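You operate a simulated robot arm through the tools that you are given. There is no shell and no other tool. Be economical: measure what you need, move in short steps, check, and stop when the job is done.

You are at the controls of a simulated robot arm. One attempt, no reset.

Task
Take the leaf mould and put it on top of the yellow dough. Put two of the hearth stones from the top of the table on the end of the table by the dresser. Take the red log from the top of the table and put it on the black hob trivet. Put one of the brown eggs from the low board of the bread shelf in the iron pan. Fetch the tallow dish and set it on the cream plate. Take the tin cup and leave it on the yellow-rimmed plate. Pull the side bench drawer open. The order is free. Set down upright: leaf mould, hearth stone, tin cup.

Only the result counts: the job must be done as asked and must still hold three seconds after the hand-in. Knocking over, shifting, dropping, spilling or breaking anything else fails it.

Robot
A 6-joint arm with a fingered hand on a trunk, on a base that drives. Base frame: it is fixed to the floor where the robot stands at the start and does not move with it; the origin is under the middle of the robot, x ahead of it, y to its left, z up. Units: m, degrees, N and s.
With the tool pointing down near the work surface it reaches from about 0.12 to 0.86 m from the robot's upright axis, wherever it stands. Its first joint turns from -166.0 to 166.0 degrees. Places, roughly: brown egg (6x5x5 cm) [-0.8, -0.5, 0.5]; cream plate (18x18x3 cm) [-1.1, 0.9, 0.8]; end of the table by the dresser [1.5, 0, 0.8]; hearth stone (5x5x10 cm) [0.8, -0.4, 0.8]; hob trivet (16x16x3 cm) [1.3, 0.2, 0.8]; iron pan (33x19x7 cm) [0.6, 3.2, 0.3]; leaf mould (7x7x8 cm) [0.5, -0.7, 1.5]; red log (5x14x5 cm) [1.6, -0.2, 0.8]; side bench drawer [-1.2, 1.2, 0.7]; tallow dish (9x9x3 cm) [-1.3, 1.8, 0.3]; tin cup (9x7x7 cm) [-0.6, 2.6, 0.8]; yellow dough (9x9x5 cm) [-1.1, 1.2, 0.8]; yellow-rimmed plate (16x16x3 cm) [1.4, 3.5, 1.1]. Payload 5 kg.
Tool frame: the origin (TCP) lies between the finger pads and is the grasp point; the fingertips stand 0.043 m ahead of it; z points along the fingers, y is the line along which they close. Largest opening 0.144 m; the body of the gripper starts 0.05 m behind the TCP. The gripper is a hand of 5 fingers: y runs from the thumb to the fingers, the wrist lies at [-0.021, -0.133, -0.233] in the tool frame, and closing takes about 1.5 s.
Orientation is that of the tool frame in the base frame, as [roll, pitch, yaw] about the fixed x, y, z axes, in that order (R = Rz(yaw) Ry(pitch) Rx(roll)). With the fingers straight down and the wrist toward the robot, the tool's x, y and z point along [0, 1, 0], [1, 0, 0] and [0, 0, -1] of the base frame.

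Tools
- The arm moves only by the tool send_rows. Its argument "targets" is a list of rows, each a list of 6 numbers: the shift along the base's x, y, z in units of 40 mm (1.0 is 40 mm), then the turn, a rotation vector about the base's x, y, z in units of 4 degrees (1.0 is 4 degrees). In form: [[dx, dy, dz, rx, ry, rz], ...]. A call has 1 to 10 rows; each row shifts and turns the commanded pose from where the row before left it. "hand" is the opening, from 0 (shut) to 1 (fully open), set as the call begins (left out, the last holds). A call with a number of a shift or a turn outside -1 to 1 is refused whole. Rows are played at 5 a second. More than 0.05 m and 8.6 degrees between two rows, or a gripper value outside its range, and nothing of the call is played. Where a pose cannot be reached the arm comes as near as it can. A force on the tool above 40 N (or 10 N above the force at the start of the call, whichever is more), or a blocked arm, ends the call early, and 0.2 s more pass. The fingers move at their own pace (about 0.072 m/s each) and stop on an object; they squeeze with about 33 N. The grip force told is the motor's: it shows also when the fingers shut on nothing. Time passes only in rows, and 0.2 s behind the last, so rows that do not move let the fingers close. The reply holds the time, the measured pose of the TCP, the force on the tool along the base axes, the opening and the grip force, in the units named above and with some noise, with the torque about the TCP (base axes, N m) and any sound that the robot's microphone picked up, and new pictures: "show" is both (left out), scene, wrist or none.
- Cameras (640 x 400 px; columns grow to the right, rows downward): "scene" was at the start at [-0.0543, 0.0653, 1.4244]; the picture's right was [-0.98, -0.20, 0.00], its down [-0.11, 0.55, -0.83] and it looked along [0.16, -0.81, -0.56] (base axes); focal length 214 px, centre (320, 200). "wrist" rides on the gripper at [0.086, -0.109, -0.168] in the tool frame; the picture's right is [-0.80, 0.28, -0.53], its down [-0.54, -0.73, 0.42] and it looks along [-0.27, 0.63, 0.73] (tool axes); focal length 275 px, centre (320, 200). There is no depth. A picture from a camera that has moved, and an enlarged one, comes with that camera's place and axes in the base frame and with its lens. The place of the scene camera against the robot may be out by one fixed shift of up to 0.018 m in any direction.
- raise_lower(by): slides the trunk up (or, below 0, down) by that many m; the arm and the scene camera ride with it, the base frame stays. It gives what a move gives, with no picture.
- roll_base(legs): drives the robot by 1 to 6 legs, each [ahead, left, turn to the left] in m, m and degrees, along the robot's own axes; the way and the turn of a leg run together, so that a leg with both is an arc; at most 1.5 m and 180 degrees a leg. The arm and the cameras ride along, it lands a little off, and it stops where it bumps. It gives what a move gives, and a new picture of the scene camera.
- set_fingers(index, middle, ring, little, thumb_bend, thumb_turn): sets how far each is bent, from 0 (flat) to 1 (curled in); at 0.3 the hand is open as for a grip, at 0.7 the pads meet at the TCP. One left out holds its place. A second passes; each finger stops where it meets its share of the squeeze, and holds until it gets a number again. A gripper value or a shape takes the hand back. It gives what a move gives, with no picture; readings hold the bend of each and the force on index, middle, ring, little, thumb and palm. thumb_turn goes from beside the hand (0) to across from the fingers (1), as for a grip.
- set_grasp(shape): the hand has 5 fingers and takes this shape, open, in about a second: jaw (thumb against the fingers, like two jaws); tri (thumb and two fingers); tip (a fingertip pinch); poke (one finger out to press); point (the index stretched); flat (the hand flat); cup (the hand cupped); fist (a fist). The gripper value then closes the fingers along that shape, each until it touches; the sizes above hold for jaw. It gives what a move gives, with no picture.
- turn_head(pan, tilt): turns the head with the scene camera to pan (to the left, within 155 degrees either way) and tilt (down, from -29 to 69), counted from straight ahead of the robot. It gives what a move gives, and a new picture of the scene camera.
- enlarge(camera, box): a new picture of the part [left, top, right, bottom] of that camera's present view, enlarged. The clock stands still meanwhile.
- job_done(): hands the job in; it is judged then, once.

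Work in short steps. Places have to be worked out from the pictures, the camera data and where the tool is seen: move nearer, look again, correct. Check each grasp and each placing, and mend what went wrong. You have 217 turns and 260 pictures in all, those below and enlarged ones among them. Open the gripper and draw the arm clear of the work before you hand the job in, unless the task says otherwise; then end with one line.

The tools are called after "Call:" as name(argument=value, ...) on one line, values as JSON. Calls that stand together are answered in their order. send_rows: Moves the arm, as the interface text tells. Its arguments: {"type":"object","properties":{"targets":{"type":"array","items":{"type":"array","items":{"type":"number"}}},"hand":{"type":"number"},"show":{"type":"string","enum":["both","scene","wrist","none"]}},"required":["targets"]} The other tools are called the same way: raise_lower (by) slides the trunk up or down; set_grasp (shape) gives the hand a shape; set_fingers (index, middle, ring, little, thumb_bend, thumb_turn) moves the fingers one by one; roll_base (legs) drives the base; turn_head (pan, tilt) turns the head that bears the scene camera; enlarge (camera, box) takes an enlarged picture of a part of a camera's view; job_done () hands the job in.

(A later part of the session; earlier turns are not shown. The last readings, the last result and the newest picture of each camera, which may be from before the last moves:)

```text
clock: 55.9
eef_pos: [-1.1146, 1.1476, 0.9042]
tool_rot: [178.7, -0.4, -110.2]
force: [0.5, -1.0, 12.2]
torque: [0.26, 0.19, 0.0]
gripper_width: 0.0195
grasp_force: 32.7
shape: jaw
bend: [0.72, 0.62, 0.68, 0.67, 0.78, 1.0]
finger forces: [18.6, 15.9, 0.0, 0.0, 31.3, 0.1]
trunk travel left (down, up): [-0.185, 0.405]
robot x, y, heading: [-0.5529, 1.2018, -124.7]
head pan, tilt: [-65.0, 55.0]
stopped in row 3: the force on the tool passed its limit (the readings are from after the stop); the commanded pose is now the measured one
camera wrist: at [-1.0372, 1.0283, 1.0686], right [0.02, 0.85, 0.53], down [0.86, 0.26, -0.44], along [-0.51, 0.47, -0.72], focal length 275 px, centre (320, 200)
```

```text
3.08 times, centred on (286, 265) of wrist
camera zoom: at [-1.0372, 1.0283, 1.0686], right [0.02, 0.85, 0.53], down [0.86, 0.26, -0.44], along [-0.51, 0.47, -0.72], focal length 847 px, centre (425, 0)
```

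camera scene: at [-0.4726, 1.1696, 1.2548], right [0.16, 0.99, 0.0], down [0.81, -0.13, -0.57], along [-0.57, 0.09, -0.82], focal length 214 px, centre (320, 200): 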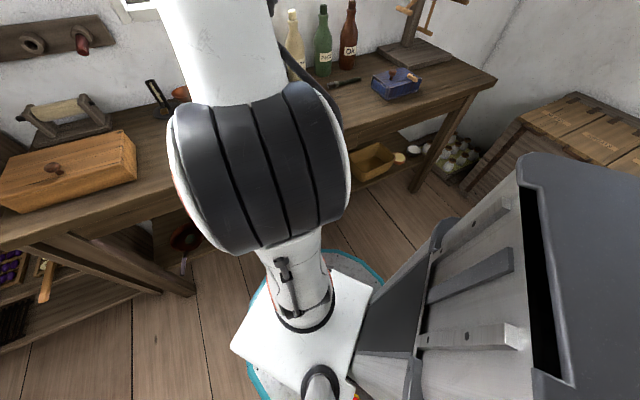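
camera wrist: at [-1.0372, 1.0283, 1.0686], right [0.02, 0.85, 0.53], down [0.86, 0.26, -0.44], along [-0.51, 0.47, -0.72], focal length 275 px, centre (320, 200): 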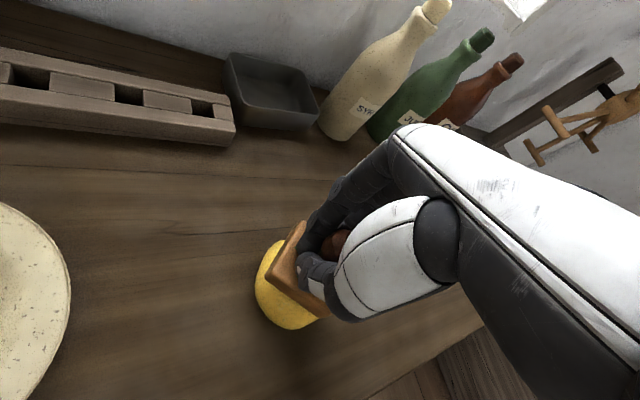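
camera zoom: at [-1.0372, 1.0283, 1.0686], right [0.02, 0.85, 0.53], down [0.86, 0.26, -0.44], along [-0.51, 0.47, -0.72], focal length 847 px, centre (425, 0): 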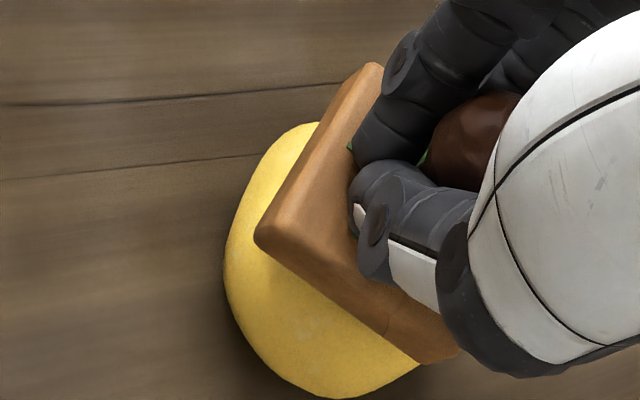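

Contact is felt at z=0.904, with the mould centred on the dough. I release gently.

Call:
send_rows(targets=[[0, 0, 0, 0, 0, 0], [0, 0, 0, 0, 0, 0], [0, 0, 0, 0, 0, 0], [0, 0, 0, 0, 0, 0]], hand=0.3, show="wrist")

Call:
enlarge(camera="wrist", box=[220, 200, 352, 330])

```text
clock: 56.9
eef_pos: [-1.1152, 1.1468, 0.9037]
tool_rot: [178.7, -0.6, -110.1]
force: [-1.7, -0.9, 31.4]
torque: [-0.17, 0.22, -0.05]
gripper_width: 0.0415
grasp_force: 0.0
shape: jaw
bend: [0.74, 0.55, 0.52, 0.48, 0.79, 1.0]
finger forces: [10.2, 5.3, 0.1, 0.1, 15.8, 0.0]
trunk travel left (down, up): [-0.185, 0.405]
robot x, y, heading: [-0.5528, 1.1976, -124.2]
head pan, tilt: [-65.0, 55.0]
camera wrist: at [-1.0371, 1.0288, 1.0692], right [0.02, 0.85, 0.53], down [0.86, 0.26, -0.45], along [-0.51, 0.47, -0.72], focal length 275 px, centre (320, 200)
```

wrist: 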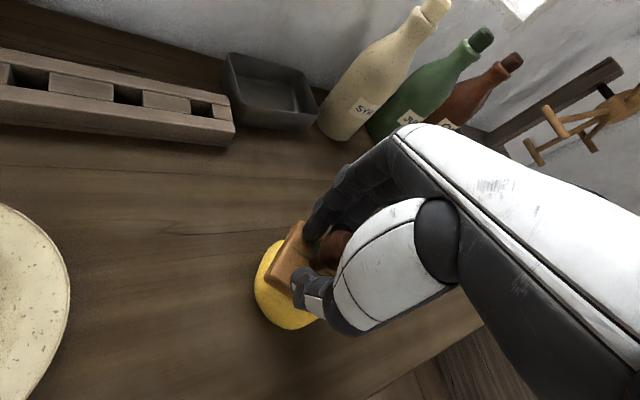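

```text
3.08 times, centred on (286, 265) of wrist
camera zoom: at [-1.0371, 1.0288, 1.0692], right [0.02, 0.85, 0.53], down [0.86, 0.26, -0.45], along [-0.51, 0.47, -0.72], focal length 847 px, centre (425, 0)
```

zoom: 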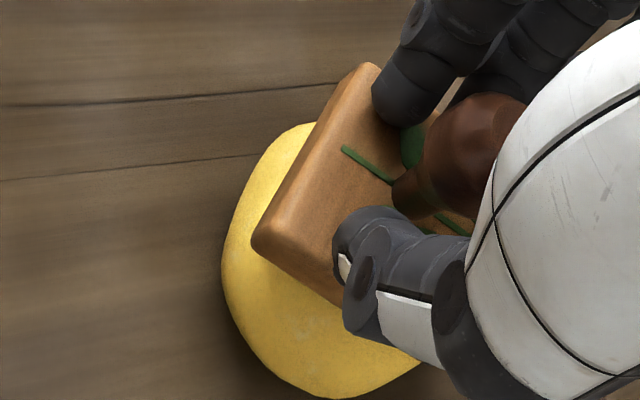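

The fingertips press on the block as they open; I lift 8 mm, then open further.

Call:
send_rows(targets=[[0, 0, 0.2, 0, 0, 0], [0, 0, 0.1, 0, 0, 0]], show="none")

Call:
send_rows(targets=[[0, 0, 0, 0, 0, 0], [0, 0, 0, 0, 0, 0], [0, 0, 0, 0, 0, 0]], hand=0.5, show="wrist")

Call:
enlarge(camera="wrist", box=[220, 200, 352, 330])

```text
clock: 57.5
eef_pos: [-1.1124, 1.147, 0.9097]
tool_rot: [179.3, -0.3, -110.3]
force: [-0.2, 0.3, -0.2]
torque: [-0.03, 0.0, 0.0]
gripper_width: 0.0432
grasp_force: 0.1
shape: jaw
bend: [0.74, 0.54, 0.52, 0.48, 0.74, 1.0]
finger forces: [0.0, 0.0, 0.0, 0.0, 0.0, 0.0]
trunk travel left (down, up): [-0.185, 0.405]
robot x, y, heading: [-0.5512, 1.1995, -124.7]
head pan, tilt: [-65.0, 55.0]
```

```text
clock: 58.3
eef_pos: [-1.1136, 1.1469, 0.9126]
tool_rot: [179.1, -0.5, -110.2]
force: [0.3, -0.5, 0.5]
torque: [0.03, -0.01, 0.02]
gripper_width: 0.0714
grasp_force: 0.1
shape: jaw
bend: [0.74, 0.45, 0.42, 0.4, 0.7, 1.0]
finger forces: [0.0, 0.0, 0.1, 0.0, 0.1, 0.0]
trunk travel left (down, up): [-0.185, 0.405]
robot x, y, heading: [-0.5533, 1.2003, -124.3]
head pan, tilt: [-65.0, 55.0]
camera wrist: at [-1.0384, 1.0288, 1.0781], right [0.02, 0.85, 0.53], down [0.86, 0.26, -0.44], along [-0.51, 0.47, -0.72], focal length 275 px, centre (320, 200)
```

wrist: 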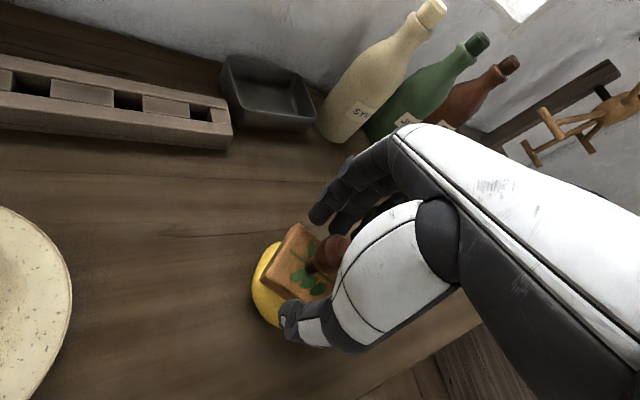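

```text
3.08 times, centred on (286, 265) of wrist
camera zoom: at [-1.0384, 1.0288, 1.0781], right [0.02, 0.85, 0.53], down [0.86, 0.26, -0.44], along [-0.51, 0.47, -0.72], focal length 847 px, centre (425, 0)
```

zoom: 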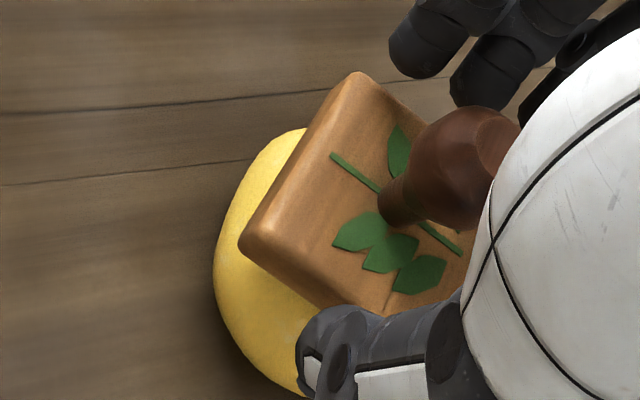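

The mould stands free on the dough. I raise straight up and then check.

Call:
send_rows(targets=[[0, 0, 0.6, 0, 0, 0], [0, 0, 0.8, 0, 0, 0], [0, 0, 1, 0, 0, 0], [0, 0, 1, 0, 0, 0], [0, 0, 1, 0, 0, 0]], show="wrist")

Call:
enlarge(camera="wrist", box=[200, 200, 340, 340])

```text
clock: 59.5
eef_pos: [-1.1124, 1.1476, 1.0887]
tool_rot: [179.1, -0.4, -110.3]
force: [0.0, -0.2, -0.5]
torque: [0.02, -0.05, -0.03]
gripper_width: 0.0716
grasp_force: 0.0
shape: jaw
bend: [0.74, 0.45, 0.42, 0.4, 0.7, 1.0]
finger forces: [0.1, 0.0, 0.1, 0.0, 0.0, 0.0]
trunk travel left (down, up): [-0.185, 0.405]
robot x, y, heading: [-0.5538, 1.2002, -124.3]
head pan, tilt: [-65.0, 55.0]
camera wrist: at [-1.0381, 1.0287, 1.2545], right [0.02, 0.85, 0.53], down [0.86, 0.26, -0.44], along [-0.51, 0.47, -0.72], focal length 275 px, centre (320, 200)
```

wrist: 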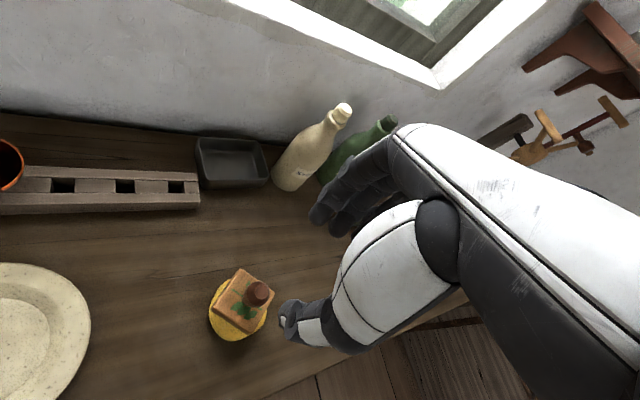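

```text
2.86 times, centred on (270, 270) of wrist
camera zoom: at [-1.0381, 1.0287, 1.2545], right [0.02, 0.85, 0.53], down [0.86, 0.26, -0.44], along [-0.51, 0.47, -0.72], focal length 786 px, centre (463, 0)
```

zoom: 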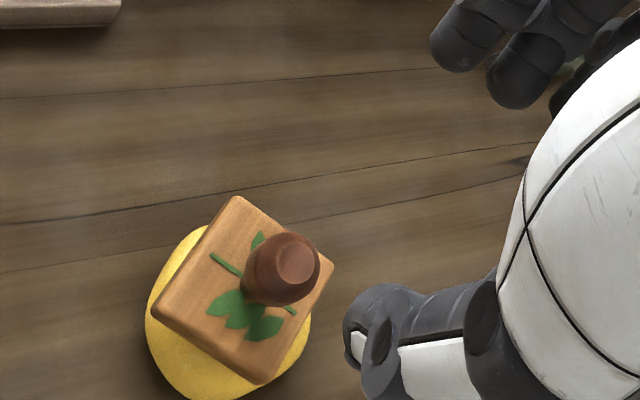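

The mould is seated on the dough. I back off from the bench and turn so the arm is out of the head's view, to see the low shelf, drawer and tallow dish.

Call:
roll_base(legs=[[-0.324, 0.263, 0], [0, 0, 60]])

Call:
turn_head(pan=-105, tilt=32)

```text
clock: 64.7
eef_pos: [-0.3912, 0.8074, 1.0889]
tool_rot: [179.1, -0.3, -50.6]
force: [-0.2, 0.1, -0.1]
torque: [0.01, -0.01, -0.01]
gripper_width: 0.0718
grasp_force: 0.0
shape: jaw
bend: [0.74, 0.45, 0.42, 0.4, 0.7, 1.0]
finger forces: [0.0, 0.0, 0.0, 0.0, 0.1, 0.0]
trunk travel left (down, up): [-0.185, 0.405]
robot x, y, heading: [-0.152, 1.3189, -65.0]
head pan, tilt: [-65.0, 55.0]
camera scene: at [-0.094, 1.3794, 1.2547], right [-0.77, 0.64, 0.0], down [0.52, 0.63, -0.57], along [-0.37, -0.44, -0.82], focal length 214 px, centre (320, 200)
```

scene: 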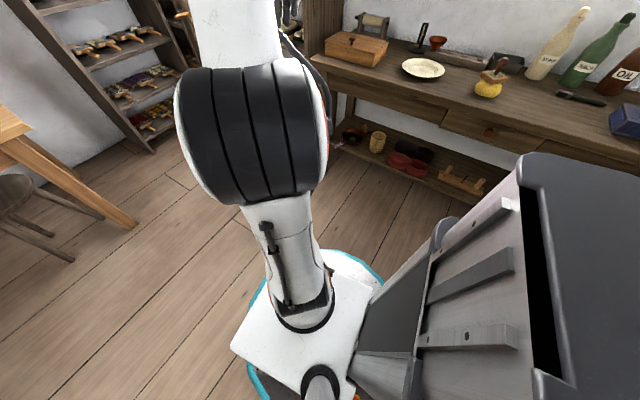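

```text
clock: 65.8
eef_pos: [-0.3913, 0.8078, 1.0896]
tool_rot: [179.1, -0.4, -50.7]
force: [0.5, 0.4, -0.1]
torque: [-0.01, 0.02, -0.04]
gripper_width: 0.0717
grasp_force: 0.2
shape: jaw
bend: [0.74, 0.45, 0.42, 0.4, 0.7, 1.0]
finger forces: [0.0, 0.1, 0.0, 0.0, 0.1, 0.1]
trunk travel left (down, up): [-0.185, 0.405]
robot x, y, heading: [-0.1468, 1.3178, -64.8]
head pan, tilt: [-105.0, 32.0]
camera scene: at [-0.1359, 1.4189, 1.2876], right [-0.18, 0.98, 0.0], down [0.52, 0.09, -0.85], along [-0.83, -0.15, -0.53], focal length 214 px, centre (320, 200)
```

scene: 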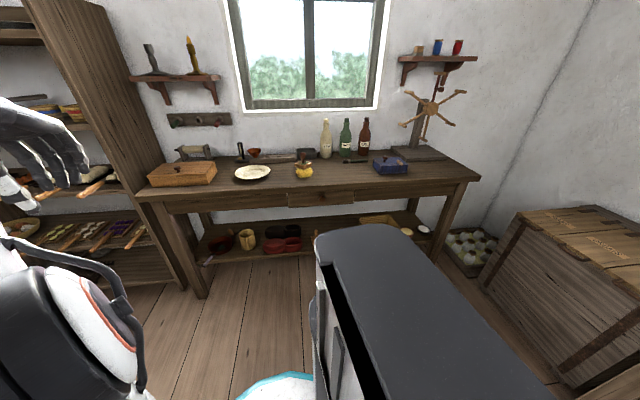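

Now bench, drawer (centre) and low shelf are visible. I enlarge them.

Call:
enlarge(camera="scene", box=[190, 140, 350, 250])

Call:
enlarge(camera="scene", box=[330, 140, 490, 250])

```text
3.64 times, centred on (270, 195) of scene
camera zoom: at [-0.1359, 1.4189, 1.2876], right [-0.18, 0.98, 0.0], down [0.52, 0.09, -0.85], along [-0.83, -0.15, -0.53], focal length 780 px, centre (502, 218)
```

zoom: 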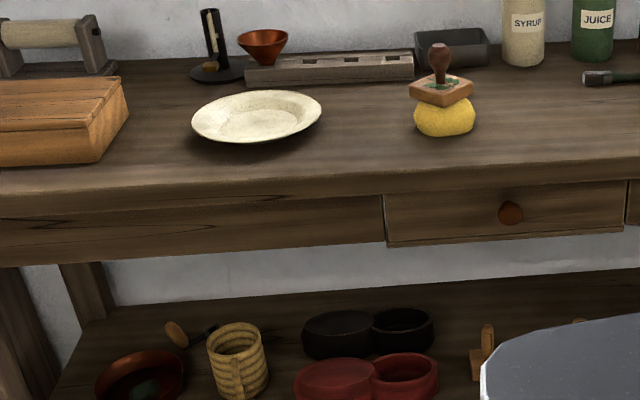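

```text
3.64 times, centred on (410, 195) of scene
camera zoom: at [-0.1359, 1.4189, 1.2876], right [-0.18, 0.98, 0.0], down [0.52, 0.09, -0.85], along [-0.83, -0.15, -0.53], focal length 780 px, centre (-7, 218)
```

zoom: 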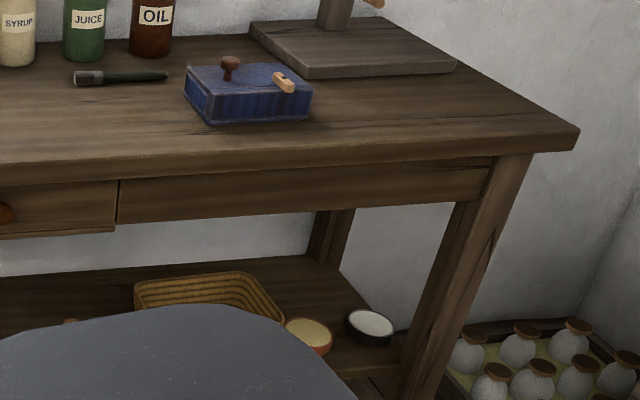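

Bench top is about z=0.785; the drawer with its knob is in the middle, and the yellow-filled dish on the low shelf matches the tallow dish position (-1.36, 1.81). I drive to face that end of the bench from a distance and lower the trunk.

Call:
roll_base(legs=[[-0.75, -0.01, 0], [0, 0, -54]])

Call:
raise_lower(by=-0.18)

Call:
turn_head(pan=-55, tilt=30)

```text
clock: 72.2
eef_pos: [-1.0297, 1.8716, 1.0891]
tool_rot: [179.1, -0.3, -104.0]
force: [0.0, 0.1, -0.7]
torque: [0.01, -0.01, 0.0]
gripper_width: 0.0715
grasp_force: 0.0
shape: jaw
bend: [0.74, 0.45, 0.42, 0.4, 0.7, 1.0]
finger forces: [0.0, 0.0, 0.1, 0.0, 0.0, 0.1]
trunk travel left (down, up): [-0.185, 0.405]
robot x, y, heading: [-0.4773, 1.9848, -118.3]
head pan, tilt: [-105.0, 32.0]
camera scene: at [-0.3895, 2.0218, 1.2876], right [0.68, 0.73, 0.0], down [0.39, -0.36, -0.85], along [-0.62, 0.58, -0.53], focal length 214 px, centre (320, 200)
```

scene: 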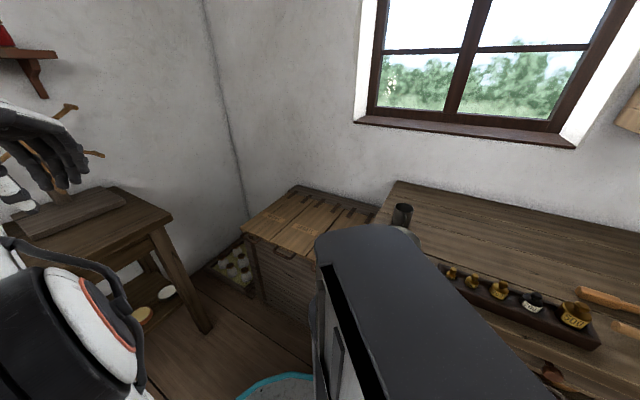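

```text
clock: 74.2
eef_pos: [-1.0304, 1.8719, 0.9088]
tool_rot: [179.1, -0.4, -104.0]
force: [0.0, -0.3, -0.3]
torque: [-0.02, -0.03, -0.02]
gripper_width: 0.0717
grasp_force: 0.0
shape: jaw
bend: [0.74, 0.45, 0.42, 0.4, 0.7, 1.0]
finger forces: [0.0, 0.1, 0.0, 0.0, 0.0, 0.1]
trunk travel left (down, up): [-0.005, 0.585]
robot x, y, heading: [-0.4748, 1.982, -118.1]
head pan, tilt: [-105.0, 32.0]
```

```text
clock: 75.4
eef_pos: [-1.0304, 1.8725, 0.9097]
tool_rot: [179.2, -0.4, -104.0]
force: [0.1, -0.1, 0.5]
torque: [0.03, -0.02, -0.04]
gripper_width: 0.0717
grasp_force: 0.0
shape: jaw
bend: [0.74, 0.45, 0.42, 0.4, 0.7, 1.0]
finger forces: [0.1, 0.1, 0.1, 0.1, 0.1, 0.1]
trunk travel left (down, up): [-0.005, 0.585]
robot x, y, heading: [-0.4765, 1.9861, -118.2]
head pan, tilt: [-55.0, 30.0]
camera scene: at [-0.414, 1.9498, 1.1108], right [-0.12, 0.99, 0.0], down [0.5, 0.06, -0.87], along [-0.86, -0.1, -0.5], focal length 214 px, centre (320, 200)
```

scene: 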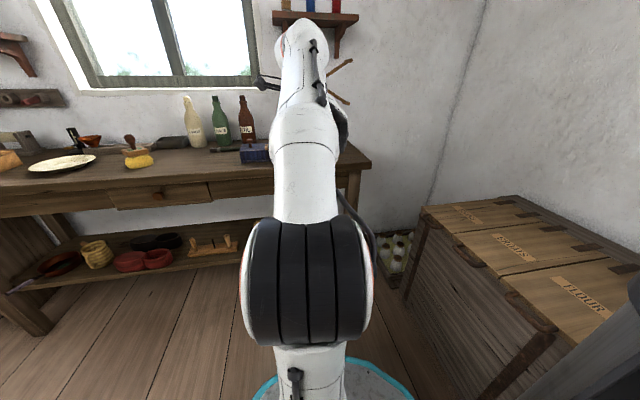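

Triangulation puts the dish at about (-1.30, 1.80, 0.36). In the free space before the bench I lower the hand while turning it so it closes along the bench.

Call:
send_rows(targets=[[0.1, 0, -0.9, 0, 0, -1], [0.1, 0, -0.9, 0, 0, -1], [0.1, 0, -0.9, 0, 0, -1], [0.1, 0, -0.9, 0, 0, -1], [0.1, 0, -0.9, 0, 0, -1], [0.1, 0, -0.9, 0, 0, -1], [0.1, 0, -0.9, 0, 0, -1], [0.1, 0, -0.9, 0, 0, -1], [0.1, 0, -0.9, 0, 0, -1], [0.1, 0, -0.9, 0, 0, -1]], hand=1, show="none")

Call:
send_rows(targets=[[0, 0, 0, -0.278, 0.96, 0], [0, 0, 0, -0.278, 0.96, 0], [0, 0, 0, -0.278, 0.96, 0], [0, 0, 0, -0.278, 0.96, 0], [0, 0, 0, -0.278, 0.96, 0], [0, 0, 0, -0.278, 0.96, 0], [0, 0, 0, -0.278, 0.96, 0], [0, 0, 0, -0.278, 0.96, 0], [0, 0, 0, -0.278, 0.96, 0], [0, 0, 0, -0.278, 0.96, 0]])

```text
clock: 77.6
eef_pos: [-0.993, 1.8725, 0.5496]
tool_rot: [179.1, -0.5, -144.0]
force: [0.1, -0.3, 0.0]
torque: [-0.03, 0.0, 0.01]
gripper_width: 0.1438
grasp_force: 0.0
shape: jaw
bend: [0.3, 0.3, 0.3, 0.3, 0.3, 0.98]
finger forces: [0.1, 0.1, 0.1, 0.0, 0.1, 0.1]
trunk travel left (down, up): [-0.005, 0.585]
robot x, y, heading: [-0.4793, 1.9851, -118.1]
head pan, tilt: [-55.0, 30.0]
```

```text
clock: 79.8
eef_pos: [-0.9913, 1.8718, 0.5499]
tool_rot: [163.1, -37.5, -138.5]
force: [0.1, 1.5, -0.3]
torque: [0.0, 0.01, 0.02]
gripper_width: 0.1437
grasp_force: 0.0
shape: jaw
bend: [0.3, 0.3, 0.3, 0.3, 0.3, 0.98]
finger forces: [0.1, 0.1, 0.0, 0.0, 0.1, 0.0]
trunk travel left (down, up): [-0.005, 0.585]
robot x, y, heading: [-0.4786, 1.9858, -118.3]
head pan, tilt: [-55.0, 30.0]
camera scene: at [-0.414, 1.9498, 1.1108], right [-0.12, 0.99, 0.0], down [0.5, 0.06, -0.87], along [-0.86, -0.1, -0.5], focal length 214 px, centre (320, 200)
camera wrist: at [-0.8823, 1.7635, 0.7031], right [0.67, 0.74, -0.01], down [0.42, -0.39, -0.82], along [-0.62, 0.54, -0.57], focal length 275 px, centre (320, 200)
```

scene: 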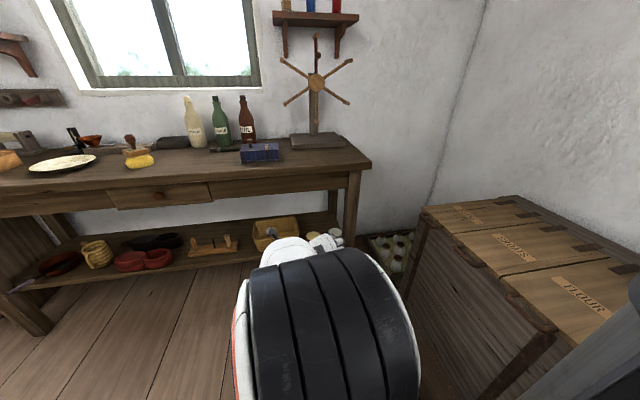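
wrist: 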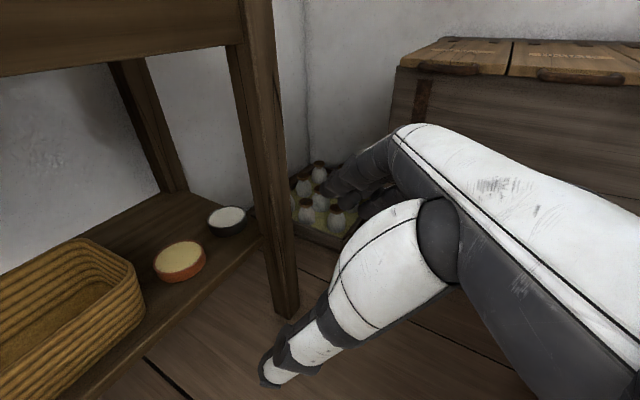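

The dish is at about (-1.353, 1.807, top 0.30) on the shelf at z≈0.27. I try the tri shape to see its opening, keeping ring and little fingers clear of the shelf, and finish aligning the closing axis with the bench.

Call:
set_grasp(shape="tri")

Call:
send_rows(targets=[[0, 0, 0, -0.65, -0.19, -0.735], [0, 0, 0, -0.65, -0.19, -0.735], [0, 0, 0, -0.65, -0.19, -0.735], [0, 0, 0, -0.65, -0.19, -0.735], [0, 0, 0, -0.65, -0.19, -0.735]])

```text
clock: 80.7
eef_pos: [-0.9903, 1.8715, 0.5487]
tool_rot: [163.1, -37.5, -138.6]
force: [-0.3, 0.0, 0.1]
torque: [0.0, 0.02, -0.01]
gripper_width: 0.1434
grasp_force: 0.1
shape: tri
bend: [0.3, 0.3, 0.99, 0.99, 0.3, 0.98]
finger forces: [0.1, 0.1, 0.1, 0.0, 0.0, 0.1]
trunk travel left (down, up): [-0.005, 0.585]
robot x, y, heading: [-0.4781, 1.9842, -118.3]
head pan, tilt: [-55.0, 30.0]
```

```text
clock: 81.9
eef_pos: [-0.99, 1.8708, 0.5479]
tool_rot: [-179.9, -40.5, -164.1]
force: [-0.4, -0.4, -0.2]
torque: [0.03, -0.04, 0.02]
gripper_width: 0.1438
grasp_force: 0.2
shape: tri
bend: [0.3, 0.3, 0.99, 0.99, 0.3, 0.98]
finger forces: [0.1, 0.0, 0.1, 0.0, 0.0, 0.0]
trunk travel left (down, up): [-0.005, 0.585]
robot x, y, heading: [-0.4792, 1.9858, -118.1]
head pan, tilt: [-55.0, 30.0]
camera scene: at [-0.414, 1.9498, 1.1108], right [-0.12, 0.99, 0.0], down [0.5, 0.06, -0.87], along [-0.86, -0.1, -0.5], focal length 214 px, centre (320, 200)
camera wrist: at [-0.9184, 1.779, 0.7314], right [0.84, 0.54, -0.11], down [0.33, -0.66, -0.67], along [-0.43, 0.53, -0.73], focal length 275 px, centre (320, 200)
```

scene: 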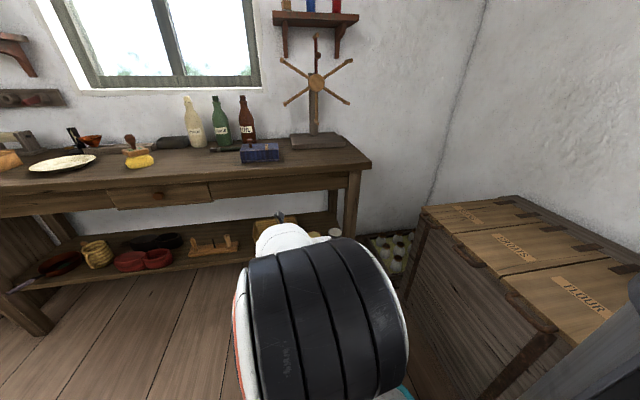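
wrist: 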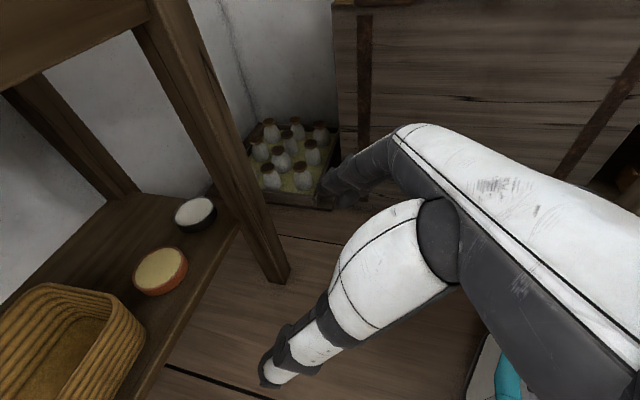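

Tri opens fully. Dish confirmed at (-1.353, 1.806). I narrow the opening to 0.11, lower to z≈0.37 in front of the shelf, then drive in.

Call:
send_rows(targets=[[0, 0, -0.9, 0, 0, 0], [0, 0, -0.9, 0, 0, 0], [0, 0, -0.9, 0, 0, 0], [0, 0, -0.9, 0, 0, 0], [0, 0, -0.9, 0, 0, 0]], hand=0.78, show="none")

Call:
roll_base(legs=[[0.181, -0.242, 0]])

Call:
send_rows(targets=[[0, 0, 0, 0, 0, 0]], show="wrist")

```text
clock: 83.1
eef_pos: [-0.9956, 1.863, 0.4764]
tool_rot: [-179.8, -40.2, -164.2]
force: [0.0, -0.6, -0.1]
torque: [-0.01, -0.02, 0.01]
gripper_width: 0.1127
grasp_force: 0.0
shape: tri
bend: [0.26, 0.35, 0.99, 0.99, 0.53, 0.99]
finger forces: [0.0, 0.0, 0.0, 0.1, 0.1, 0.0]
out of reach, approached as far as the arm can: row 3, 4, 5
trunk travel left (down, up): [-0.005, 0.585]
robot x, y, heading: [-0.4788, 1.9818, -118.4]
head pan, tilt: [-55.0, 30.0]
```

```text
clock: 85.0
eef_pos: [-1.2579, 1.8262, 0.4756]
tool_rot: [-179.9, -40.2, -164.4]
force: [14.3, 3.3, 9.0]
torque: [-1.35, 2.3, 1.68]
gripper_width: 0.1126
grasp_force: 0.1
shape: tri
bend: [0.26, 0.35, 0.99, 0.99, 0.53, 0.99]
finger forces: [0.1, 0.0, 0.0, 0.0, 0.0, 0.1]
trunk travel left (down, up): [-0.005, 0.585]
robot x, y, heading: [-0.7437, 1.9459, -118.2]
head pan, tilt: [-55.0, 30.0]
stopped in leg 1: the force on the tool passed its limit (the readings are from after the stop); the commanded pose is now the measured one
camera scene: at [-0.679, 1.9108, 1.1106], right [-0.12, 0.99, 0.0], down [0.5, 0.06, -0.87], along [-0.86, -0.1, -0.5], focal length 214 px, centre (320, 200)
```

scene: 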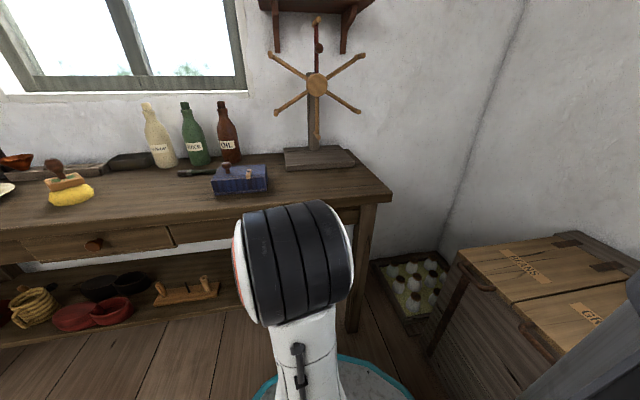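

```text
clock: 85.4
eef_pos: [-1.2583, 1.8265, 0.4772]
tool_rot: [-179.7, -40.2, -164.5]
force: [18.2, 4.3, 9.0]
torque: [-1.67, 3.0, 2.15]
gripper_width: 0.1124
grasp_force: 0.0
shape: tri
bend: [0.26, 0.35, 0.99, 0.99, 0.53, 0.99]
finger forces: [0.0, 0.0, 0.0, 0.1, 0.1, 0.1]
trunk travel left (down, up): [-0.005, 0.585]
robot x, y, heading: [-0.7405, 1.9445, -118.3]
head pan, tilt: [-55.0, 30.0]
camera wrist: at [-1.1872, 1.7335, 0.6586], right [0.84, 0.53, -0.11], down [0.33, -0.66, -0.67], along [-0.43, 0.53, -0.73], focal length 275 px, centre (320, 200)
```

wrist: 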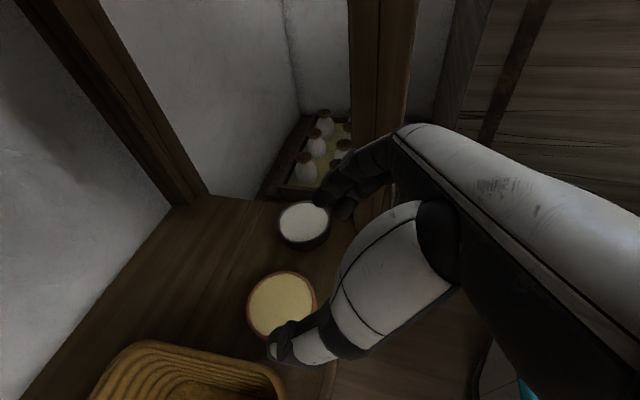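

The hand bumped the bench apron because the arm could not go lower in that pose. I back off at once and will use a natural pose (wrist toward robot, fingers straight down) instead.

Call:
roll_base(legs=[[-0.16, 0.165, 0]])

Call:
send_rows(targets=[[0, 0, 0, 0.274, -0.96, 0], [0, 0, 0, 0.274, -0.96, 0], [0, 0, 0, 0.274, -0.96, 0], [0, 0, 0, 0.274, -0.96, 0], [0, 0, 0, 0.274, -0.96, 0], [0, 0, 0, 0.274, -0.96, 0], [0, 0, 0, 0.274, -0.96, 0], [0, 0, 0, 0.274, -0.96, 0], [0, 0, 0, 0.274, -0.96, 0], [0, 0, 0, 0.274, -0.96, 0]], hand=1, show="none")

Call:
send_rows(targets=[[0, 0, 0, 0, 0, 1], [0, 0, 0, 0, 0, 1], [0, 0, 0, 0, 0, 1], [0, 0, 0, 0, 0, 1], [0, 0, 0, 0, 0, 1], [0, 0, 0, 0, 0, 1], [0, 0, 0, 0, 0, 1], [0, 0, 0, 0, 0, 1], [0, 0, 0, 0, 0, 1], [0, 0, 0, 0, 0, 1]], show="none")

Call:
send_rows(targets=[[0, 0, 0, 0, 0, 1], [0, 0, 0, 0, 0, 1], [0, 0, 0, 0, 0, 1], [0, 0, 0, 0, 0, 1], [0, 0, 0, 0, 0, 1], [0, 0, 0, 0, 0, 1], [0, 0, 0, 0, 0, 1], [0, 0, 0, 0, 0, 1], [0, 0, 0, 0, 0, 1], [0, 0, 0, 0, 0, 1]], show="none")

Call:
send_rows(targets=[[0, 0, 0, 0, 0, 1], [0, 0, 0, 0, 0, 1], [0, 0, -1, 0, 0, 0], [0, 0, -1, 0, 0, 0], [0, 0, -1, 0, 0, 0]])

```text
clock: 87.1
eef_pos: [-1.0391, 1.8879, 0.4748]
tool_rot: [-179.7, -40.1, -164.4]
force: [0.1, -0.1, -0.4]
torque: [-0.03, 0.0, 0.01]
gripper_width: 0.1128
grasp_force: 0.2
shape: tri
bend: [0.26, 0.35, 0.99, 0.99, 0.53, 0.99]
finger forces: [0.0, 0.0, 0.1, 0.1, 0.0, 0.0]
trunk travel left (down, up): [-0.005, 0.585]
robot x, y, heading: [-0.5191, 2.0064, -118.3]
head pan, tilt: [-55.0, 30.0]
camera scene: at [-0.4609, 1.9743, 1.1108], right [-0.12, 0.99, 0.0], down [0.5, 0.06, -0.87], along [-0.86, -0.1, -0.5], focal length 214 px, centre (320, 200)
```

scene: 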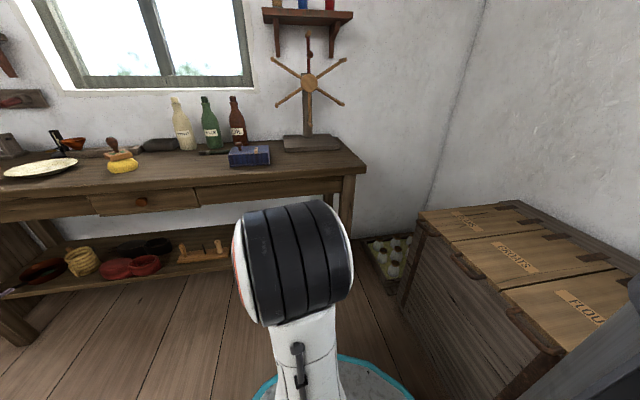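

```text
clock: 89.3
eef_pos: [-1.0376, 1.8888, 0.4746]
tool_rot: [-179.9, -0.1, -164.3]
force: [-0.2, 0.5, 0.6]
torque: [-0.01, -0.01, 0.04]
gripper_width: 0.1441
grasp_force: 0.0
shape: tri
bend: [0.3, 0.3, 0.99, 0.99, 0.3, 0.98]
finger forces: [0.1, 0.0, 0.1, 0.0, 0.0, 0.0]
trunk travel left (down, up): [-0.005, 0.585]
robot x, y, heading: [-0.5251, 2.0104, -118.3]
head pan, tilt: [-55.0, 30.0]
```

```text
clock: 91.5
eef_pos: [-1.0395, 1.8891, 0.4752]
tool_rot: [-180.0, -0.2, -124.3]
force: [-0.2, -0.1, -0.7]
torque: [-0.01, -0.01, 0.0]
gripper_width: 0.1437
grasp_force: 0.0
shape: tri
bend: [0.3, 0.3, 0.99, 0.99, 0.3, 0.98]
finger forces: [0.1, 0.1, 0.0, 0.1, 0.0, 0.0]
trunk travel left (down, up): [-0.005, 0.585]
robot x, y, heading: [-0.5219, 2.0113, -117.9]
head pan, tilt: [-55.0, 30.0]
```

```text
clock: 93.7
eef_pos: [-1.0388, 1.8883, 0.4752]
tool_rot: [180.0, -0.1, -84.3]
force: [-0.1, 1.1, 0.1]
torque: [0.02, -0.02, 0.0]
gripper_width: 0.1436
grasp_force: 0.1
shape: tri
bend: [0.3, 0.3, 0.99, 0.99, 0.3, 0.98]
finger forces: [0.0, 0.0, 0.0, 0.0, 0.0, 0.0]
trunk travel left (down, up): [-0.005, 0.585]
robot x, y, heading: [-0.5283, 2.0087, -118.1]
head pan, tilt: [-55.0, 30.0]
```

```text
clock: 94.9
eef_pos: [-1.0251, 1.885, 0.3472]
tool_rot: [-177.6, 3.1, -67.0]
force: [-3.4, 0.6, 2.0]
torque: [-0.07, -0.13, 0.01]
gripper_width: 0.1439
grasp_force: 0.1
shape: tri
bend: [0.3, 0.3, 0.99, 0.99, 0.3, 0.98]
finger forces: [0.0, 0.1, 0.0, 0.0, 0.1, 0.0]
trunk travel left (down, up): [-0.005, 0.585]
robot x, y, heading: [-0.5244, 2.0081, -117.9]
head pan, tilt: [-55.0, 30.0]
camera scene: at [-0.4606, 1.9744, 1.1108], right [-0.12, 0.99, 0.0], down [0.5, 0.06, -0.87], along [-0.86, -0.1, -0.5], focal length 214 px, centre (320, 200)
camera wrist: at [-0.895, 1.8366, 0.5145], right [-0.58, 0.59, 0.56], down [0.46, 0.81, -0.36], along [-0.67, 0.05, -0.74], focal length 275 px, centre (320, 200)
```

scene: 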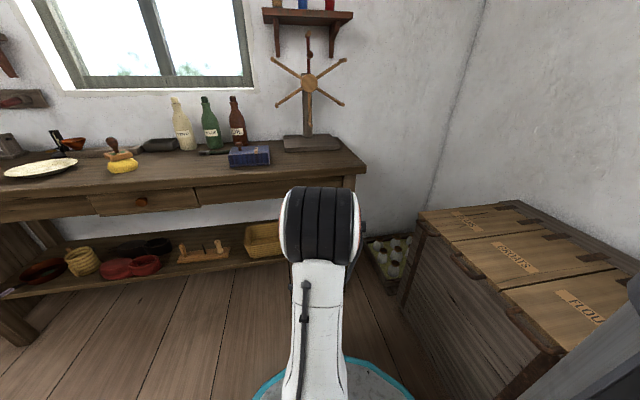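
wrist: 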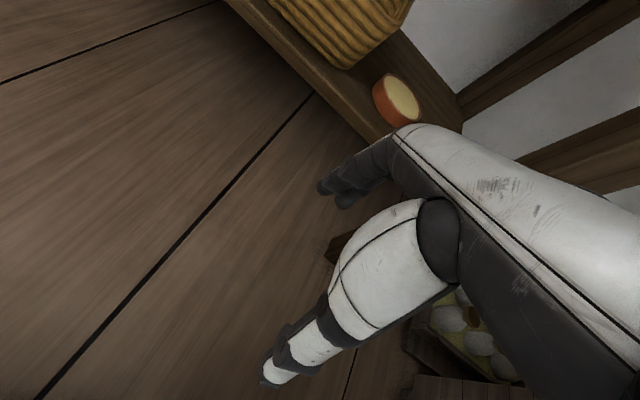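

In this pose the arm gets low enough. I tilt the wrist down by 12° to clear the apron, raise slightly and drive in 0.26 m.

Call:
send_rows(targets=[[0, 0, 0.25, -0.278, 0.96, 0], [0, 0, 0.25, -0.278, 0.96, 0], [0, 0, 0.25, -0.278, 0.96, 0]], show="none")

Call:
roll_base(legs=[[0.171, -0.197, 0]])

Call:
send_rows(targets=[[0, 0, 0, 0, 0, 0]], show="wrist")

```text
clock: 95.7
eef_pos: [-1.0404, 1.8893, 0.3866]
tool_rot: [167.9, -0.7, -76.1]
force: [0.0, 0.3, -0.6]
torque: [-0.02, 0.0, -0.01]
gripper_width: 0.1437
grasp_force: 0.0
shape: tri
bend: [0.3, 0.3, 0.99, 0.99, 0.3, 0.98]
finger forces: [0.1, 0.0, 0.0, 0.0, 0.0, 0.0]
trunk travel left (down, up): [-0.005, 0.585]
robot x, y, heading: [-0.5242, 2.0081, -118.0]
head pan, tilt: [-55.0, 30.0]
```

```text
clock: 97.6
eef_pos: [-1.2963, 1.8326, 0.3858]
tool_rot: [168.0, -0.7, -76.2]
force: [0.9, 0.5, -0.3]
torque: [-0.01, -0.02, 0.0]
gripper_width: 0.1441
grasp_force: 0.0
shape: tri
bend: [0.3, 0.3, 0.99, 0.99, 0.3, 0.98]
finger forces: [0.0, 0.1, 0.0, 0.1, 0.0, 0.0]
trunk travel left (down, up): [-0.005, 0.585]
robot x, y, heading: [-0.7826, 1.9493, -117.9]
head pan, tilt: [-55.0, 30.0]
camera scene: at [-0.7174, 1.9179, 1.1108], right [-0.12, 0.99, 0.0], down [0.5, 0.06, -0.87], along [-0.86, -0.1, -0.5], focal length 214 px, centre (320, 200)
```

scene: 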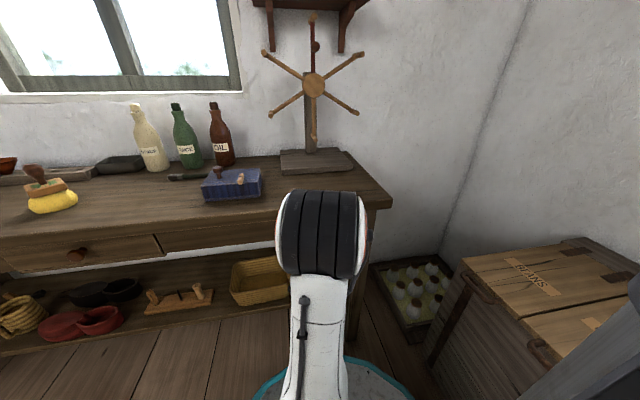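

```text
clock: 98.0
eef_pos: [-1.2965, 1.8324, 0.3862]
tool_rot: [168.0, -0.8, -76.1]
force: [-0.3, 0.3, 0.0]
torque: [-0.03, 0.02, -0.03]
gripper_width: 0.1439
grasp_force: 0.0
shape: tri
bend: [0.3, 0.3, 0.99, 0.99, 0.3, 0.98]
finger forces: [0.0, 0.1, 0.0, 0.0, 0.0, 0.0]
trunk travel left (down, up): [-0.005, 0.585]
robot x, y, heading: [-0.7774, 1.9499, -118.3]
head pan, tilt: [-55.0, 30.0]
camera wrist: at [-1.1385, 1.7843, 0.5272], right [-0.35, 0.74, 0.57], down [0.48, 0.67, -0.57], along [-0.81, 0.07, -0.59], focal length 275 px, centre (320, 200)
```

wrist: 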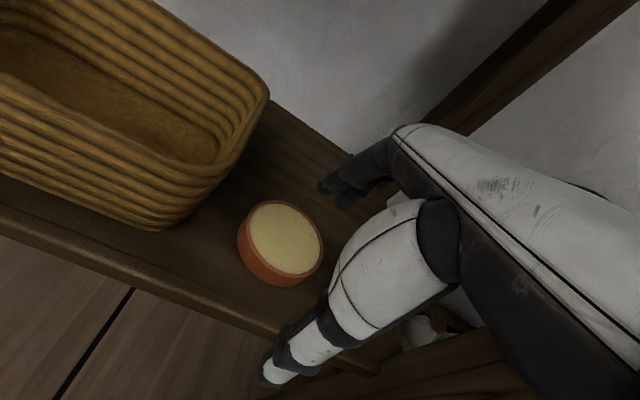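

Dish confirmed at (-1.355, 1.807). I move over it, then lower while levelling the hand.

Call:
send_rows(targets=[[-0.5, -0.2, 0, 0, 0, 0], [-0.5, -0.2, 0, 0, 0, 0], [-0.5, -0.23, 0, 0, 0, 0]], show="none")

Call:
send_rows(targets=[[0, 0, -0.4, 0.27, -0.95, 0], [0, 0, -0.4, 0.27, -0.95, 0], [0, 0, -0.4, 0.2, -0.75, 0]], show="wrist")

```text
clock: 98.8
eef_pos: [-1.3562, 1.81, 0.3853]
tool_rot: [168.1, -0.5, -76.1]
force: [0.9, 0.5, -0.5]
torque: [-0.02, 0.01, -0.01]
gripper_width: 0.144
grasp_force: 0.0
shape: tri
bend: [0.3, 0.3, 0.99, 0.99, 0.3, 0.98]
finger forces: [0.0, 0.0, 0.1, 0.0, 0.0, 0.0]
trunk travel left (down, up): [-0.005, 0.585]
robot x, y, heading: [-0.7841, 1.9537, -118.5]
head pan, tilt: [-55.0, 30.0]
```

```text
clock: 99.6
eef_pos: [-1.3577, 1.8081, 0.3407]
tool_rot: [178.7, -0.3, -76.3]
force: [3.2, 0.3, 19.6]
torque: [0.01, 1.04, -0.01]
gripper_width: 0.1423
grasp_force: 0.0
shape: tri
bend: [0.3, 0.3, 0.99, 0.99, 0.29, 0.97]
finger forces: [0.0, 16.2, 0.0, 0.1, 2.7, 0.0]
trunk travel left (down, up): [-0.005, 0.585]
robot x, y, heading: [-0.7786, 1.9502, -118.3]
head pan, tilt: [-55.0, 30.0]
camera wrist: at [-1.228, 1.7516, 0.5057], right [-0.45, 0.71, 0.54], down [0.57, 0.69, -0.44], along [-0.69, 0.1, -0.72], focal length 275 px, centre (320, 200)
```

wrist: 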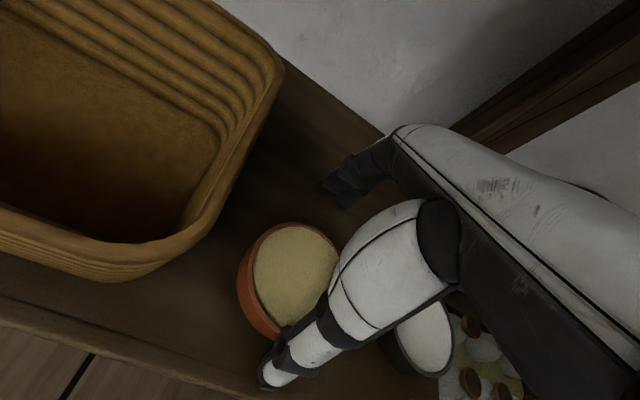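

The middle finger touches the shelf. I raise 8 mm, shift about 1 cm toward me to centre the dish, and close.

Call:
send_rows(targets=[[0, 0, 0.2, 0, 0, 0], [0.3, -0.08, 0, 0, 0, 0]], show="none")

Call:
send_rows(targets=[[0, 0, 0, 0, 0, 0], [0, 0, 0, 0, 0, 0], [0, 0, 0, 0, 0, 0], [0, 0, 0, 0, 0, 0], [0, 0, 0, 0, 0, 0], [0, 0, 0, 0, 0, 0], [0, 0, 0, 0, 0, 0], [0, 0, 0, 0, 0, 0]], hand=0.1, show="wrist")

```text
clock: 100.2
eef_pos: [-1.3422, 1.8045, 0.3455]
tool_rot: [179.2, -0.3, -76.2]
force: [0.6, -0.1, -0.1]
torque: [-0.02, 0.0, -0.02]
gripper_width: 0.1439
grasp_force: 0.1
shape: tri
bend: [0.3, 0.3, 0.99, 0.99, 0.3, 0.98]
finger forces: [0.0, 0.0, 0.1, 0.0, 0.0, 0.1]
trunk travel left (down, up): [-0.005, 0.585]
robot x, y, heading: [-0.7826, 1.9511, -118.1]
head pan, tilt: [-55.0, 30.0]
```

```text
clock: 102.0
eef_pos: [-1.3427, 1.8049, 0.345]
tool_rot: [179.0, -0.4, -76.3]
force: [-0.2, -0.1, 0.0]
torque: [0.02, 0.02, -0.01]
gripper_width: 0.0777
grasp_force: 33.3
shape: tri
bend: [0.74, 0.44, 1.0, 1.0, 0.68, 1.0]
finger forces: [15.0, 14.2, 0.0, 0.0, 30.0, 0.0]
trunk travel left (down, up): [-0.005, 0.585]
robot x, y, heading: [-0.7806, 1.9561, -118.0]
head pan, tilt: [-55.0, 30.0]
camera wrist: at [-1.2139, 1.7479, 0.5111], right [-0.46, 0.71, 0.53], down [0.57, 0.7, -0.44], along [-0.68, 0.1, -0.72], focal length 275 px, centre (320, 200)
```

wrist: 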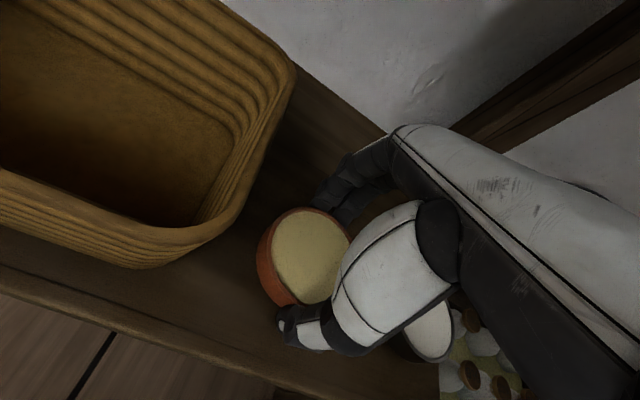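

The dish is gripped (15/14/30 N). I lift 2.5 cm and check.

Call:
send_rows(targets=[[0, 0, 0.3, 0, 0, 0], [0, 0, 0.35, 0, 0, 0]], show="wrist")

```text
clock: 102.6
eef_pos: [-1.3431, 1.8052, 0.3721]
tool_rot: [179.1, -0.2, -76.3]
force: [0.6, 0.4, -2.1]
torque: [-0.03, 0.02, -0.02]
gripper_width: 0.078
grasp_force: 33.0
shape: tri
bend: [0.74, 0.44, 1.0, 1.0, 0.68, 1.0]
finger forces: [15.0, 14.2, 0.0, 0.1, 29.8, 0.1]
trunk travel left (down, up): [-0.005, 0.585]
robot x, y, heading: [-0.7809, 1.9512, -118.4]
head pan, tilt: [-55.0, 30.0]
camera wrist: at [-1.214, 1.7479, 0.5377], right [-0.46, 0.71, 0.53], down [0.57, 0.7, -0.44], along [-0.68, 0.1, -0.72], focal length 275 px, centre (320, 200)
```

wrist: 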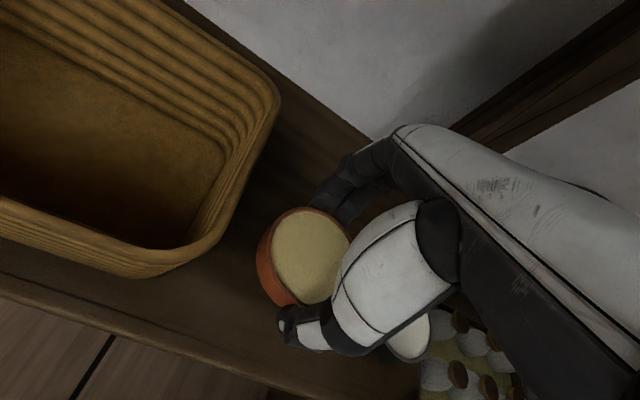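

Lifted cleanly. I drive straight back out from under the bench, then raise.

Call:
roll_base(legs=[[-0.314, 0.322, 0]])

Call:
raise_lower(by=0.4)

Call:
send_rows(targets=[[0, 0, 0.9, 0, 0, 0], [0, 0, 0.9, 0, 0, 0], [0, 0, 0.9, 0, 0, 0], [0, 0, 0.9, 0, 0, 0], [0, 0, 0.9, 0, 0, 0], [0, 0, 0.9, 0, 0, 0], [0, 0, 0.9, 0, 0, 0]])

```text
clock: 105.3
eef_pos: [-0.9124, 1.9304, 0.3726]
tool_rot: [179.0, -0.4, -76.5]
force: [0.9, 0.4, -2.3]
torque: [0.0, -0.01, -0.06]
gripper_width: 0.078
grasp_force: 32.5
shape: tri
bend: [0.74, 0.44, 1.0, 1.0, 0.68, 1.0]
finger forces: [15.0, 14.2, 0.1, 0.0, 29.9, 0.0]
trunk travel left (down, up): [-0.005, 0.585]
robot x, y, heading: [-0.3472, 2.0752, -118.5]
head pan, tilt: [-55.0, 30.0]
camera scene: at [-0.2863, 2.041, 1.1108], right [-0.11, 0.99, 0.0], down [0.5, 0.06, -0.87], along [-0.86, -0.1, -0.5], focal length 214 px, centre (320, 200)
```

scene: 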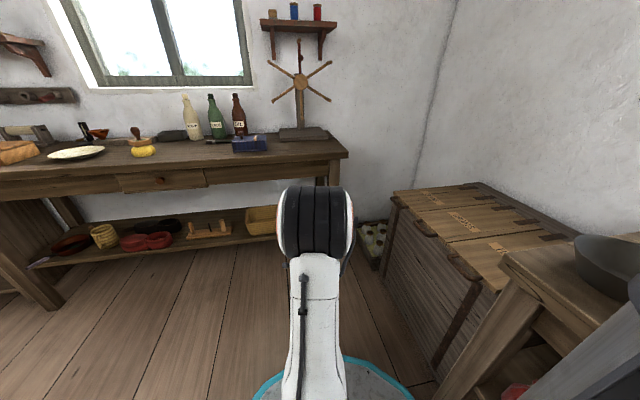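

```text
clock: 109.1
eef_pos: [-0.9124, 1.9318, 0.7737]
tool_rot: [179.0, -0.3, -76.5]
force: [-0.7, -0.9, -2.6]
torque: [-0.02, -0.01, 0.0]
gripper_width: 0.0779
grasp_force: 32.9
shape: tri
bend: [0.74, 0.44, 1.0, 1.0, 0.68, 1.0]
finger forces: [15.1, 14.2, 0.1, 0.1, 29.9, 0.0]
trunk travel left (down, up): [-0.405, 0.185]
robot x, y, heading: [-0.3482, 2.0777, -118.7]
head pan, tilt: [-55.0, 30.0]
```

```text
clock: 110.7
eef_pos: [-0.912, 1.9311, 1.024]
tool_rot: [179.1, -0.3, -76.6]
force: [-0.5, -0.3, -2.4]
torque: [-0.02, -0.02, 0.02]
gripper_width: 0.0775
grasp_force: 32.9
shape: tri
bend: [0.74, 0.44, 1.0, 1.0, 0.68, 1.0]
finger forces: [15.1, 14.4, 0.0, 0.0, 29.9, 0.1]
trunk travel left (down, up): [-0.405, 0.185]
robot x, y, heading: [-0.3496, 2.0793, -118.8]
head pan, tilt: [-55.0, 30.0]
camera scene: at [-0.2863, 2.0411, 1.5107], right [-0.11, 0.99, 0.0], down [0.5, 0.06, -0.87], along [-0.86, -0.1, -0.5], focal length 214 px, centre (320, 200)
camera wrist: at [-0.784, 1.8737, 1.1901], right [-0.45, 0.71, 0.53], down [0.57, 0.69, -0.44], along [-0.68, 0.11, -0.72], focal length 275 px, centre (320, 200)
```

scene: 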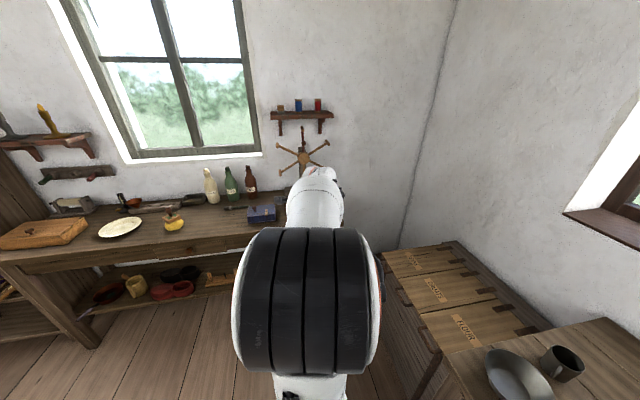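
wrist: 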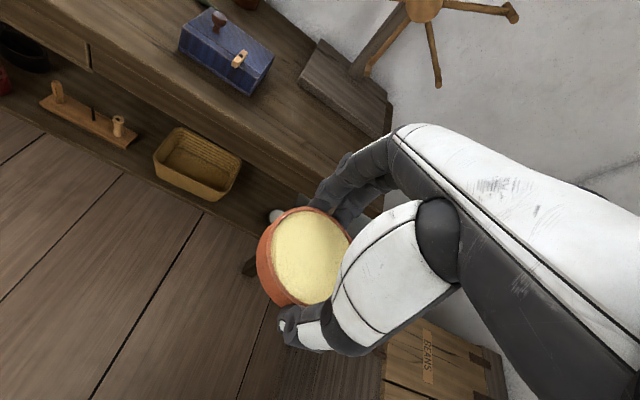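

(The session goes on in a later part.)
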